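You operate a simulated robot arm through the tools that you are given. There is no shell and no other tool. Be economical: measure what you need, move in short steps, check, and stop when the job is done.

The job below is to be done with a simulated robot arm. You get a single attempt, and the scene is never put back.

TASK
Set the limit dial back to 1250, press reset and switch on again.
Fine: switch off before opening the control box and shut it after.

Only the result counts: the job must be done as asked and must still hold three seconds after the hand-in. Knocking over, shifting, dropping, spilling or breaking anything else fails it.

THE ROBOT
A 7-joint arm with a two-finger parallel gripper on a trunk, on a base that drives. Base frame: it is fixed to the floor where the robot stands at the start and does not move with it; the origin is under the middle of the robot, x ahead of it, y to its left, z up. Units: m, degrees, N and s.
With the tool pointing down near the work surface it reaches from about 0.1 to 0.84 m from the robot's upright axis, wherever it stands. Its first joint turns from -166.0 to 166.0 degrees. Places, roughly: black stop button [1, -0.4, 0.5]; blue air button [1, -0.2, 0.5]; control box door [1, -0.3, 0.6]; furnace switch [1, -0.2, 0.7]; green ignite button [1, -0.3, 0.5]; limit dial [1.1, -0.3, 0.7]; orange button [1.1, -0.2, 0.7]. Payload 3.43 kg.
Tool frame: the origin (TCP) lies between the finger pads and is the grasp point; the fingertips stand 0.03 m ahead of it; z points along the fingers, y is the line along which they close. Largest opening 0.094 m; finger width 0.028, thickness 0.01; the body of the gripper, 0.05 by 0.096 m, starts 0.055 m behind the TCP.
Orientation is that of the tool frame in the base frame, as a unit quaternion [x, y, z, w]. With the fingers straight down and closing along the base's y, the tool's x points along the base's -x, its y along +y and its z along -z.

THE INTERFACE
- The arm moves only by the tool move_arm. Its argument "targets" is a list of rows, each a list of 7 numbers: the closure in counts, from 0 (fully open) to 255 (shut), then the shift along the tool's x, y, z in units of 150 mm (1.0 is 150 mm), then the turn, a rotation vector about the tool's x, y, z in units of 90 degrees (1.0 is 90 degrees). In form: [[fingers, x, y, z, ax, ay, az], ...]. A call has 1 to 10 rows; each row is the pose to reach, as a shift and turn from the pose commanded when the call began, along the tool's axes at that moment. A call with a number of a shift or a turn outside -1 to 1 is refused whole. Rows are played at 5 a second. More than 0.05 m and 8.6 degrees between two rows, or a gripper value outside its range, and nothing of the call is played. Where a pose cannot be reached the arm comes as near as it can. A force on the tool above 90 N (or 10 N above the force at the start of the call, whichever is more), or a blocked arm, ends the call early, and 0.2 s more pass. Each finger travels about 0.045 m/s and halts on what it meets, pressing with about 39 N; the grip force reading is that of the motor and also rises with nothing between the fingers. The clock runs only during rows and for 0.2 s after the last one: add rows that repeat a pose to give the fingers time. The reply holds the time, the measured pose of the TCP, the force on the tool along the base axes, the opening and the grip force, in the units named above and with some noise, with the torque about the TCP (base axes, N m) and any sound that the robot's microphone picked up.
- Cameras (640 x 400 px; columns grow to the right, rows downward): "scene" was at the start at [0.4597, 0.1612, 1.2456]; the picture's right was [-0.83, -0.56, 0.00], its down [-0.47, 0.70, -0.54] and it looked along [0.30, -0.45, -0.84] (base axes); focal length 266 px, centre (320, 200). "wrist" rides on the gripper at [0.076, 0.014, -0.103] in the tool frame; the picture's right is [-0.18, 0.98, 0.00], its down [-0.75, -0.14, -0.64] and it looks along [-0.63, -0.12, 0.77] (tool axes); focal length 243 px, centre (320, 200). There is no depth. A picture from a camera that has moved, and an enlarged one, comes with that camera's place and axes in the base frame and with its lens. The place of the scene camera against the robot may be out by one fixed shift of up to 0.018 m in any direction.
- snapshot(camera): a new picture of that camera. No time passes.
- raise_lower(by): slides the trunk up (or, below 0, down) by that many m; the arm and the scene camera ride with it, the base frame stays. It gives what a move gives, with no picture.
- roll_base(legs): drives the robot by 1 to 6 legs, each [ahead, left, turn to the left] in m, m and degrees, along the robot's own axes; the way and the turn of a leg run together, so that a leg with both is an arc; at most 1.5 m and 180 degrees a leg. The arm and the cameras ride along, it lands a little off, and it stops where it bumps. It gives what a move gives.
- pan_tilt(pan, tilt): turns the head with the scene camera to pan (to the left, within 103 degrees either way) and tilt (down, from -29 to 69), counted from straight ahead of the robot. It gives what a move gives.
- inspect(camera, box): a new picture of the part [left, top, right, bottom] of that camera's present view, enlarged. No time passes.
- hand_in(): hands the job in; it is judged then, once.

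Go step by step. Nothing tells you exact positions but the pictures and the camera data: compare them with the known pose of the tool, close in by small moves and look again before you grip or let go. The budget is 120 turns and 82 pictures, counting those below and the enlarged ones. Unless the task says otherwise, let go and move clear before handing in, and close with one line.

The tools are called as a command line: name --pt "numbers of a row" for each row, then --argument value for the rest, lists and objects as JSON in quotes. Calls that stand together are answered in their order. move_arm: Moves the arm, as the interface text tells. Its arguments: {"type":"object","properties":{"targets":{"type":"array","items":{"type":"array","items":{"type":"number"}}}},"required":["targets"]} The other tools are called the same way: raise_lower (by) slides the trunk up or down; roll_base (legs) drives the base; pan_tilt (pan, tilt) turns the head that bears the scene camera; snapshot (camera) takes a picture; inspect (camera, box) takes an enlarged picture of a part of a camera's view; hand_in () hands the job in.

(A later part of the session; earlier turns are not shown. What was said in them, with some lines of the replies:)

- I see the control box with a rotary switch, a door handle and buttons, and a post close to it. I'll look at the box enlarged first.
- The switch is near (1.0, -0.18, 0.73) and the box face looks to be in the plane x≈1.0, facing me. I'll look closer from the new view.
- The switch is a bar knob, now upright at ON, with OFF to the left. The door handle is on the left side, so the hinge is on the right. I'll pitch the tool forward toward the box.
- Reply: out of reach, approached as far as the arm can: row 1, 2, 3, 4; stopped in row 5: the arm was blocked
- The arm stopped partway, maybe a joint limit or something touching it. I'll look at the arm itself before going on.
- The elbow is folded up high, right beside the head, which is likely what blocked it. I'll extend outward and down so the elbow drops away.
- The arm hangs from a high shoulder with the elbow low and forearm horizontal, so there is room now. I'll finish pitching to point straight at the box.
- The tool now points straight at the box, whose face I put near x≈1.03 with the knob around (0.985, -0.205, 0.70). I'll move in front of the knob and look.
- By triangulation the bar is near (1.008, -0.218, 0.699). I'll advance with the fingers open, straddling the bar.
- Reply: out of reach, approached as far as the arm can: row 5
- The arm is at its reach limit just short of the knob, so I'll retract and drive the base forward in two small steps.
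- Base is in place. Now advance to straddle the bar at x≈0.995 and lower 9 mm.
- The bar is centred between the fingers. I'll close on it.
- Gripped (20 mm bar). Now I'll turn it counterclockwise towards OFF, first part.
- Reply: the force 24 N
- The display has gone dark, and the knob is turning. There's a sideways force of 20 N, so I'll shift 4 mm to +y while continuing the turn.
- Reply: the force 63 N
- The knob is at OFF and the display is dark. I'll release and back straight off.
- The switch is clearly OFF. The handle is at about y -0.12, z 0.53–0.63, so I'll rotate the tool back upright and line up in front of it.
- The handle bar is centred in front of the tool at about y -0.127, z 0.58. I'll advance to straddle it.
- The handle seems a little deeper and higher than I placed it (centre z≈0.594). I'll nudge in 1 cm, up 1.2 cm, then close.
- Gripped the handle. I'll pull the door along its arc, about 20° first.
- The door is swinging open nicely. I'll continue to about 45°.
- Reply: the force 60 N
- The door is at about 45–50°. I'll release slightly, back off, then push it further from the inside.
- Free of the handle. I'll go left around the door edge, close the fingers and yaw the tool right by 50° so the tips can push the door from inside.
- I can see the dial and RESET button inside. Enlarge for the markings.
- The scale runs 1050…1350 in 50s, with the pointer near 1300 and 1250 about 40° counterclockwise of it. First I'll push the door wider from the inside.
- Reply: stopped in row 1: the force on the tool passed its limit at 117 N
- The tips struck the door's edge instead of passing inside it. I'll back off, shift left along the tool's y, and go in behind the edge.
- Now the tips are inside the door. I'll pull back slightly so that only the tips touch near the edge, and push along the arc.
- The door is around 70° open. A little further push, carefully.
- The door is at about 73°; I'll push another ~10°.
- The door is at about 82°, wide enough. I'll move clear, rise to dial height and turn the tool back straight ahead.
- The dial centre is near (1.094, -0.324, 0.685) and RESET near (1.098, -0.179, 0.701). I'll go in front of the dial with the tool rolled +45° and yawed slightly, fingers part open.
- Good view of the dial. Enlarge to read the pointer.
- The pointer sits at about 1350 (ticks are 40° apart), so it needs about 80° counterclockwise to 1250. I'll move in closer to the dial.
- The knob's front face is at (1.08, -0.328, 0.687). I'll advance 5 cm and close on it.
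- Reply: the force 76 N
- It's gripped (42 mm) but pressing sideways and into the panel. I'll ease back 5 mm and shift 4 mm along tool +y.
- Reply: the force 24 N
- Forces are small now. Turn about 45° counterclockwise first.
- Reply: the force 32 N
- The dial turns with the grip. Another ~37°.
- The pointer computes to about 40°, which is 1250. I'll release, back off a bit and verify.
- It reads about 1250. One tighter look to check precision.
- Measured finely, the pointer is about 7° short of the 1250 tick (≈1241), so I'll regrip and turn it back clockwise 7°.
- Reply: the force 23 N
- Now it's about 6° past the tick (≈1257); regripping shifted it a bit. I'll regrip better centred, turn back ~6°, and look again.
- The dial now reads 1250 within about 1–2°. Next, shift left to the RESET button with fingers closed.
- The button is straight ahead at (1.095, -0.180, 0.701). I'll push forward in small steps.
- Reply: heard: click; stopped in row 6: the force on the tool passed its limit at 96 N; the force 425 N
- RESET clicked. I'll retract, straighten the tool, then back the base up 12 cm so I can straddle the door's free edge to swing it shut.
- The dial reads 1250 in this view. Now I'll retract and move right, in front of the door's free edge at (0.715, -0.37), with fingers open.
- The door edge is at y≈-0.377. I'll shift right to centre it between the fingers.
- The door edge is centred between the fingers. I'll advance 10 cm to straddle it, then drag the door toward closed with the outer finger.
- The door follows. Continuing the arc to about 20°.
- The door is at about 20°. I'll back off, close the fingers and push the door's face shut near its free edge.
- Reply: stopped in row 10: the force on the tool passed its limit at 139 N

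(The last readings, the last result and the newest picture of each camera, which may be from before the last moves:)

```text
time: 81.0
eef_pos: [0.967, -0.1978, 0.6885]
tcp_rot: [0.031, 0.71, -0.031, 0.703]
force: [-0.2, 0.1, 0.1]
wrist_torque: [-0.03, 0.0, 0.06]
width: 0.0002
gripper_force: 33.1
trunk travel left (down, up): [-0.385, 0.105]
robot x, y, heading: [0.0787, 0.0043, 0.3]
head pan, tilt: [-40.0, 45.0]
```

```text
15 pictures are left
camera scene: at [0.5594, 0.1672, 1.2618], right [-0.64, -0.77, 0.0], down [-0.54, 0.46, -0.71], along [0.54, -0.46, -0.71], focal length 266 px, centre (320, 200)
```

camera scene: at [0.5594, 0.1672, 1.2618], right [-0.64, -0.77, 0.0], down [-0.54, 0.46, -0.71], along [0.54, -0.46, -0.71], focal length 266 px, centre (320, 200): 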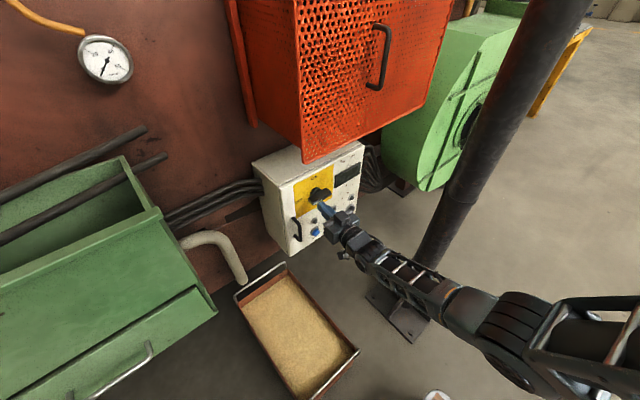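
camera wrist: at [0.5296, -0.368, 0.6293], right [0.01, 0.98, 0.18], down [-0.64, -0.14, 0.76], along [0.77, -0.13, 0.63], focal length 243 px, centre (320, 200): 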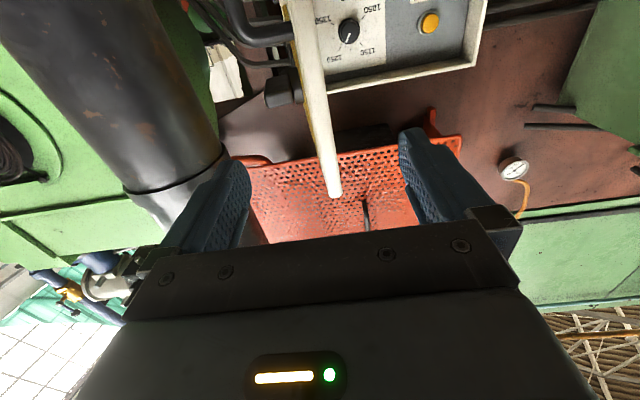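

The tool slid towards the switch knob while pushing, and the door looks nearly shut. I'll back off and check.

move_arm --pt "255 0 0 -0.2 0 0 0" --pt "255 0 0.1 -0.5 0 0 0" --pt "255 0 0.3 -0.7 0 0 0"

inspect --camera "scene" --box '[240, 130, 380, 260]'

snapshot --camera "wrist"

```text
time: 81.8
eef_pos: [0.8672, -0.1351, 0.6904]
tcp_rot: [0.022, 0.71, -0.024, 0.703]
force: [-2.8, -10.8, 0.9]
wrist_torque: [0.01, 0.05, 0.78]
width: 0.0
gripper_force: 33.1
trunk travel left (down, up): [-0.385, 0.105]
robot x, y, heading: [0.0755, -0.0004, 0.2]
head pan, tilt: [-40.0, 45.0]
```

```text
3.08 times, centred on (310, 195) of scene
camera zoom: at [0.5596, 0.1657, 1.262], right [-0.64, -0.76, 0.0], down [-0.54, 0.46, -0.71], along [0.54, -0.46, -0.71], focal length 817 px, centre (351, 215)
```

zoom: 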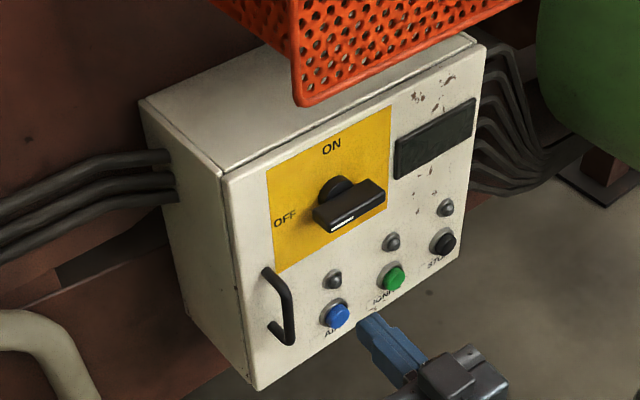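

```text
13 pictures are left
camera wrist: at [0.7642, -0.1135, 0.6178], right [0.07, 0.98, 0.18], down [-0.64, -0.1, 0.76], along [0.76, -0.17, 0.62], focal length 243 px, centre (320, 200)
```

wrist: 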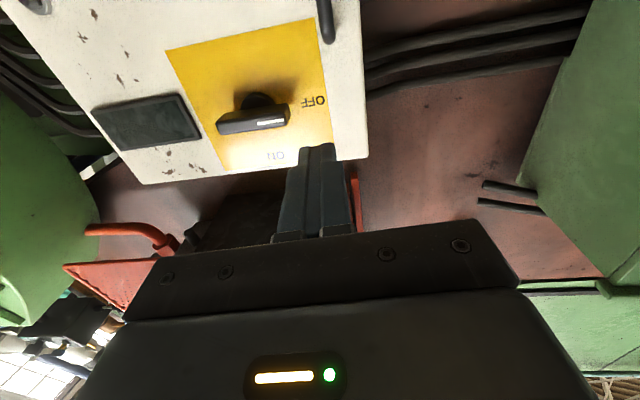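

The door looks shut with the switch still at OFF. I'll press the door once near its free edge to be sure it's fully closed.

move_arm --pt "255 0 0.15 0 -0.036 0 0" --pt "255 0 0.15 0.25 -0.036 0 0" --pt "255 0 0.15 0.5 -0.036 0 0" --pt "255 0 0.15 0.7 -0.036 0 0" --pt "255 0 0.15 0.8 -0.036 0 0" --pt "255 0 0.15 0.86 -0.036 0 0" --pt "255 0 0.15 0.9 -0.036 0 0" --pt "255 0 0.15 0.94 -0.036 0 0" --pt "255 0 0.15 0.97 -0.036 0 0" --pt "255 0 0.15 1.0 -0.036 0 0"

```text
time: 83.0
eef_pos: [0.9668, -0.1908, 0.6862]
tcp_rot: [0.055, 0.706, -0.046, 0.705]
force: [-29.7, 2.6, 10.8]
wrist_torque: [0.04, -0.56, 0.21]
width: 0.0001
gripper_force: 33.0
trunk travel left (down, up): [-0.385, 0.105]
robot x, y, heading: [0.0751, -0.0029, -0.4]
head pan, tilt: [-40.0, 45.0]
stopped in row 6: the force on the tool passed its limit at 417 N (the readings are from after the stop); the commanded pose is now the measured one
```

The tool went off to the right again, so something hampers the arm. I'll back straight off and look at the whole arm.

move_arm --pt "255 0 0 -0.2 0 0 0" --pt "255 0 0 -0.4 0 0 0" --pt "255 0 0 -0.6 0 0 0" --pt "255 0 0 -0.6 0 0 0"

pan_tilt --pan -70 --tilt 50

snapshot --camera "scene"

```text
time: 84.0
eef_pos: [0.8789, -0.1772, 0.6869]
tcp_rot: [0.054, 0.707, -0.047, 0.704]
force: [-0.3, 0.0, 0.8]
wrist_torque: [-0.03, 0.02, 0.04]
width: 0.0
gripper_force: 32.8
trunk travel left (down, up): [-0.385, 0.105]
robot x, y, heading: [0.0753, 0.0017, -0.0]
head pan, tilt: [-40.0, 45.0]
```

```text
time: 85.0
eef_pos: [0.8796, -0.1782, 0.6868]
tcp_rot: [0.055, 0.707, -0.047, 0.704]
force: [0.3, -0.1, -0.5]
wrist_torque: [0.02, -0.02, 0.04]
width: 0.0
gripper_force: 32.8
trunk travel left (down, up): [-0.385, 0.105]
robot x, y, heading: [0.0733, 0.0012, -0.2]
head pan, tilt: [-70.0, 50.0]
```

```text
12 pictures are left
camera scene: at [0.5232, 0.1474, 1.2549], right [-0.94, -0.34, 0.0], down [-0.26, 0.72, -0.64], along [0.22, -0.6, -0.77], focal length 266 px, centre (320, 200)
```

scene: 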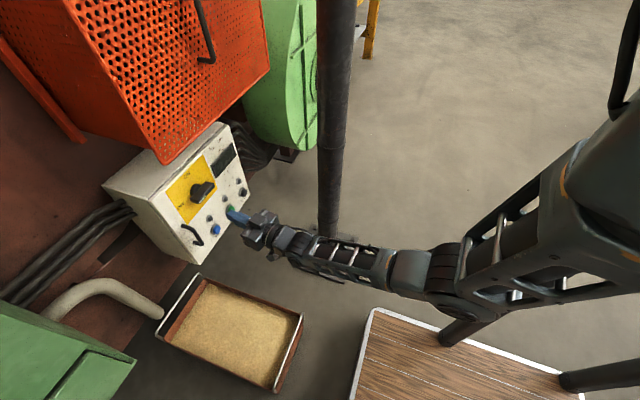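

The arm looks free; it seems the tips hit the already-closed door and skidded. Let me check the box closely.

inspect --camera "scene" --box '[95, 110, 265, 275]'

snapshot --camera "wrist"

```text
2.42 times, centred on (180, 192) of scene
camera zoom: at [0.5232, 0.1474, 1.2549], right [-0.94, -0.34, 0.0], down [-0.26, 0.72, -0.64], along [0.22, -0.6, -0.77], focal length 644 px, centre (659, 218)
```

zoom: 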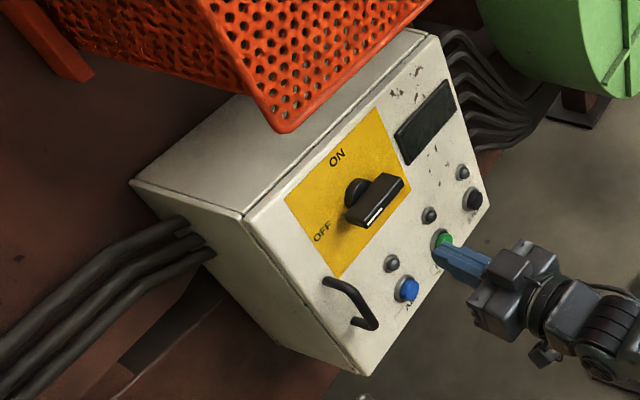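

```text
10 pictures are left
camera wrist: at [0.7788, -0.1485, 0.6148], right [0.14, 0.97, 0.2], down [-0.65, -0.06, 0.76], along [0.74, -0.23, 0.63], focal length 243 px, centre (320, 200)
```

wrist: 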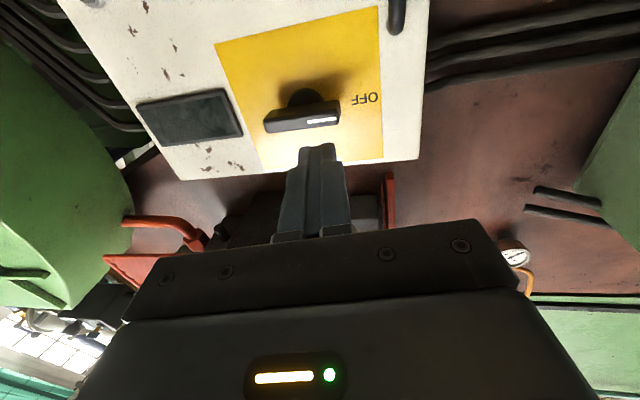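

The door is flush and the switch is at OFF. Now I'll straighten the tool in front of the knob, open, and roll to grip the horizontal bar.

move_arm --pt "0 -0.04 -0.11 0.05 -0.046 0 0" --pt "0 -0.08 -0.22 0.06 -0.092 0 0" --pt "0 -0.08 -0.22 0.06 -0.092 0 0"

move_arm --pt "0 0 0 0 0 0 -0.095" --pt "0 0 0 0 0 0 -0.19" --pt "0 0 0 0 0 0 -0.285" --pt "0 0 0 0 0 0 -0.38" --pt "0 0 0 0 0 0 -0.475" --pt "0 0 0 0 0 0 -0.57" --pt "0 0 0 0 0 0 -0.665" --pt "0 0 0 0 0 0 -0.76" --pt "0 0 0 0 0 0 -0.855" --pt "0 0 0 0 0 0 -0.95"

move_arm --pt "0 0 0 0 0 0 -0.05" --pt "0 0 0 0 0 0 -0.05"

snapshot --camera "wrist"

```text
time: 85.8
eef_pos: [0.8843, -0.2125, 0.6978]
tcp_rot: [0.003, 0.708, 0.006, 0.706]
force: [0.7, 0.0, -0.9]
wrist_torque: [0.04, 0.0, -0.01]
width: 0.0687
gripper_force: 0.1
trunk travel left (down, up): [-0.385, 0.105]
robot x, y, heading: [0.0777, 0.0012, -0.3]
head pan, tilt: [-70.0, 50.0]
```

```text
time: 88.0
eef_pos: [0.8843, -0.2128, 0.6967]
tcp_rot: [-0.479, 0.522, -0.477, 0.521]
force: [0.5, -0.2, -0.3]
wrist_torque: [0.0, -0.03, -0.03]
width: 0.094
gripper_force: 0.0
trunk travel left (down, up): [-0.385, 0.105]
robot x, y, heading: [0.0762, 0.0024, -0.1]
head pan, tilt: [-70.0, 50.0]
```

```text
time: 88.6
eef_pos: [0.8843, -0.2116, 0.6956]
tcp_rot: [-0.499, 0.503, -0.494, 0.503]
force: [0.1, 0.2, 0.3]
wrist_torque: [-0.02, -0.01, 0.0]
width: 0.094
gripper_force: 0.1
trunk travel left (down, up): [-0.385, 0.105]
robot x, y, heading: [0.0764, 0.0035, 0.1]
head pan, tilt: [-70.0, 50.0]
```

```text
9 pictures are left
camera wrist: at [0.7813, -0.2886, 0.685], right [0.0, 0.2, -0.98], down [-0.64, 0.75, 0.15], along [0.77, 0.63, 0.12], focal length 243 px, centre (320, 200)
```

wrist: 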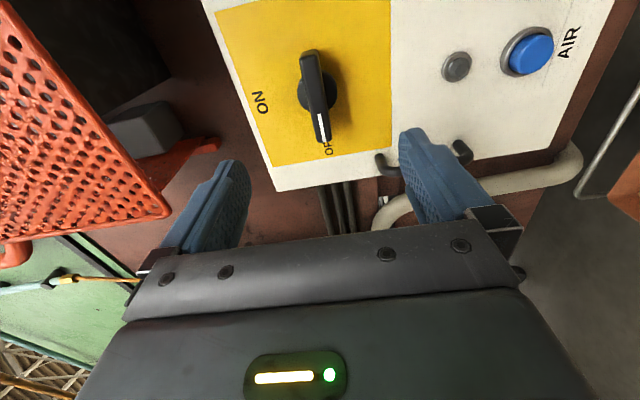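

Same view as right after turning it off, so the bar is aligned. I'll advance and close on it.

move_arm --pt "0 0.03 -0.02 0.2 0 0 0" --pt "0 0.03 -0.02 0.4 0 0 0" --pt "0 0.03 -0.02 0.6 0 0 0" --pt "0 0.03 -0.02 0.69 0 0 0" --pt "255 0.03 -0.02 0.69 0 0 0" --pt "255 0.03 -0.02 0.69 0 0 0" --pt "255 0.03 -0.02 0.69 0 0 0" --pt "255 0.03 -0.02 0.69 0 0 0" --pt "255 0.03 -0.02 0.69 0 0 0" --pt "255 0.03 -0.02 0.69 0 0 0"

snapshot --camera "wrist"

```text
time: 90.8
eef_pos: [0.9876, -0.2168, 0.6978]
tcp_rot: [-0.499, 0.504, -0.495, 0.502]
force: [-1.1, -0.7, -13.4]
wrist_torque: [0.01, -0.43, -0.25]
width: 0.0158
gripper_force: 41.9
trunk travel left (down, up): [-0.385, 0.105]
robot x, y, heading: [0.0797, 0.0009, -0.4]
head pan, tilt: [-70.0, 50.0]
```

```text
8 pictures are left
camera wrist: at [0.8843, -0.2929, 0.6864], right [-0.01, 0.2, -0.98], down [-0.64, 0.75, 0.15], along [0.77, 0.63, 0.12], focal length 243 px, centre (320, 200)
```

wrist: 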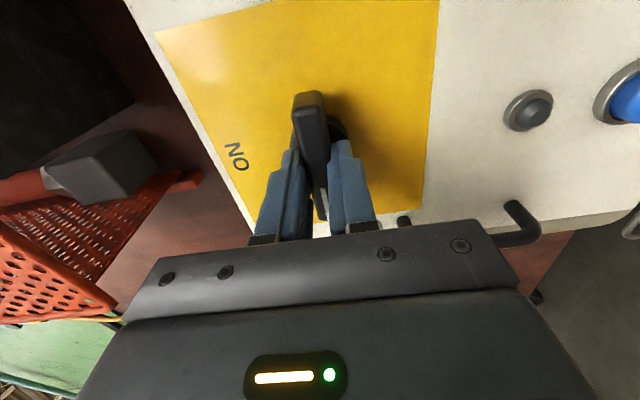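

Gripped. Now turn clockwise 90° back to ON, in two parts.

move_arm --pt "255 0 0 0 0 0 0.09" --pt "255 0 0 0 0 0 0.18" --pt "255 0 0 0 0 0 0.27" --pt "255 0 0 0 0 0 0.36" --pt "255 0 0 0 0 0 0.45"

move_arm --pt "255 0 0 0 0 0 0.09" --pt "255 0 0 0 0 0 0.18" --pt "255 0 0 0 0 0 0.27" --pt "255 0 0 0 0 0 0.36" --pt "255 0 0 0 0 0 0.45" --pt "255 0 0 0 0 0 0.54" --pt "255 0 0 0 0 0 0.56"

snapshot --camera "wrist"

```text
time: 92.0
eef_pos: [0.9893, -0.2173, 0.6993]
tcp_rot: [-0.293, 0.645, -0.29, 0.643]
force: [-7.7, -4.9, -20.4]
wrist_torque: [0.01, -0.48, 0.16]
width: 0.0159
gripper_force: 45.3
trunk travel left (down, up): [-0.385, 0.105]
robot x, y, heading: [0.0768, 0.0024, -0.2]
head pan, tilt: [-70.0, 50.0]
```

```text
time: 93.6
eef_pos: [0.9874, -0.2179, 0.6992]
tcp_rot: [0.009, 0.709, 0.01, 0.705]
force: [-4.1, -10.2, -23.1]
wrist_torque: [-1.34, 0.38, -0.68]
width: 0.0158
gripper_force: 44.6
trunk travel left (down, up): [-0.385, 0.105]
robot x, y, heading: [0.0784, 0.0015, -0.2]
head pan, tilt: [-70.0, 50.0]
```

```text
7 pictures are left
camera wrist: at [0.8842, -0.2015, 0.6268], right [0.0, 0.98, 0.21], down [-0.64, -0.16, 0.75], along [0.77, -0.13, 0.62], focal length 243 px, centre (320, 200)
```

wrist: 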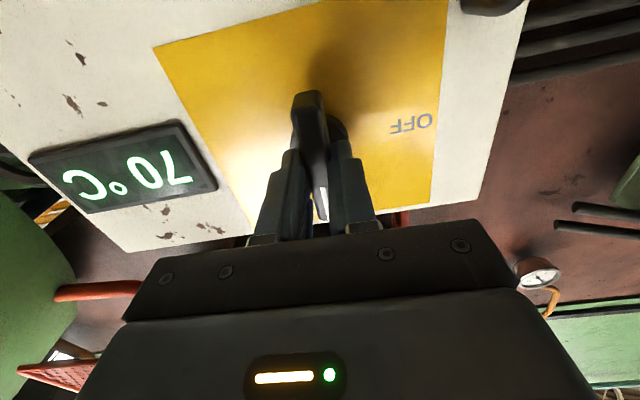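

The display is on again (70 °C) and the bar is at ON. I'll release, back off and check.

move_arm --pt "0 0 0 0 0 0 0" --pt "0 0 0 0 0 0 0" --pt "0 0 0 0 0 0 0" --pt "0 0 0 0 0 0 0" --pt "0 0 0 -0.2 0 0 0" --pt "0 0 0 -0.45 0 0 0" --pt "0 0 0 -0.7 0 0 0" --pt "0 0 0 -1.0 0 0 0"

inspect --camera "scene" --box '[95, 110, 265, 275]'

snapshot --camera "wrist"

```text
time: 95.4
eef_pos: [0.8377, -0.2171, 0.7025]
tcp_rot: [0.008, 0.708, 0.011, 0.706]
force: [0.4, 0.4, -0.4]
wrist_torque: [0.02, 0.01, 0.01]
width: 0.094
gripper_force: 0.0
trunk travel left (down, up): [-0.385, 0.105]
robot x, y, heading: [0.0731, -0.0013, 0.3]
head pan, tilt: [-70.0, 50.0]
```

```text
2.42 times, centred on (180, 192) of scene
camera zoom: at [0.5235, 0.1475, 1.2548], right [-0.94, -0.34, 0.0], down [-0.26, 0.72, -0.64], along [0.22, -0.6, -0.77], focal length 644 px, centre (659, 218)
```

zoom: 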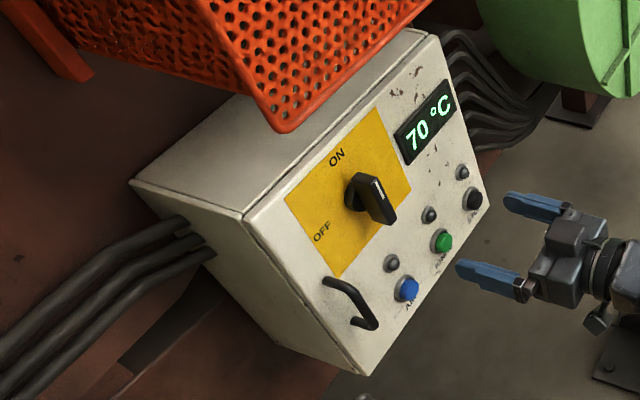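

```text
5 pictures are left
camera wrist: at [0.7339, -0.2001, 0.6286], right [0.0, 0.98, 0.21], down [-0.64, -0.16, 0.75], along [0.77, -0.13, 0.63], focal length 243 px, centre (320, 200)
```

wrist: 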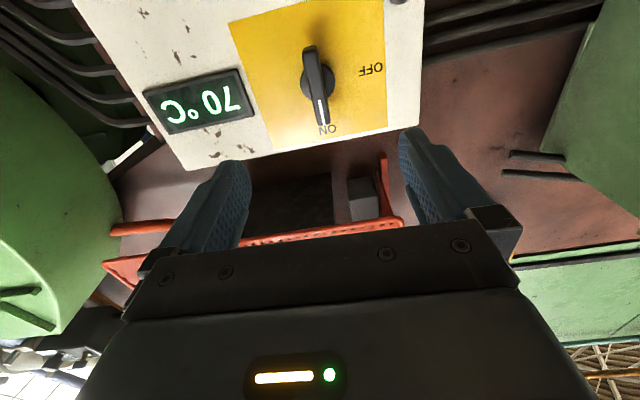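

The display reads 70 °C, the fault lamp is out, the switch is at ON and the door is shut flush. The gripper is open and clear of the box, so I'll hand in.

hand_in

```text
The job is handed in.
```

The limit dial is back at 1250 (within about 1–2° of the mark), reset was pressed with a click, the box is shut, and the furnace is switched on again. While pushing the door shut the fingers slipped and hit the front of the box hard (up to 417 N), but the last pictures show no visible damage and the door and switch where they should be.
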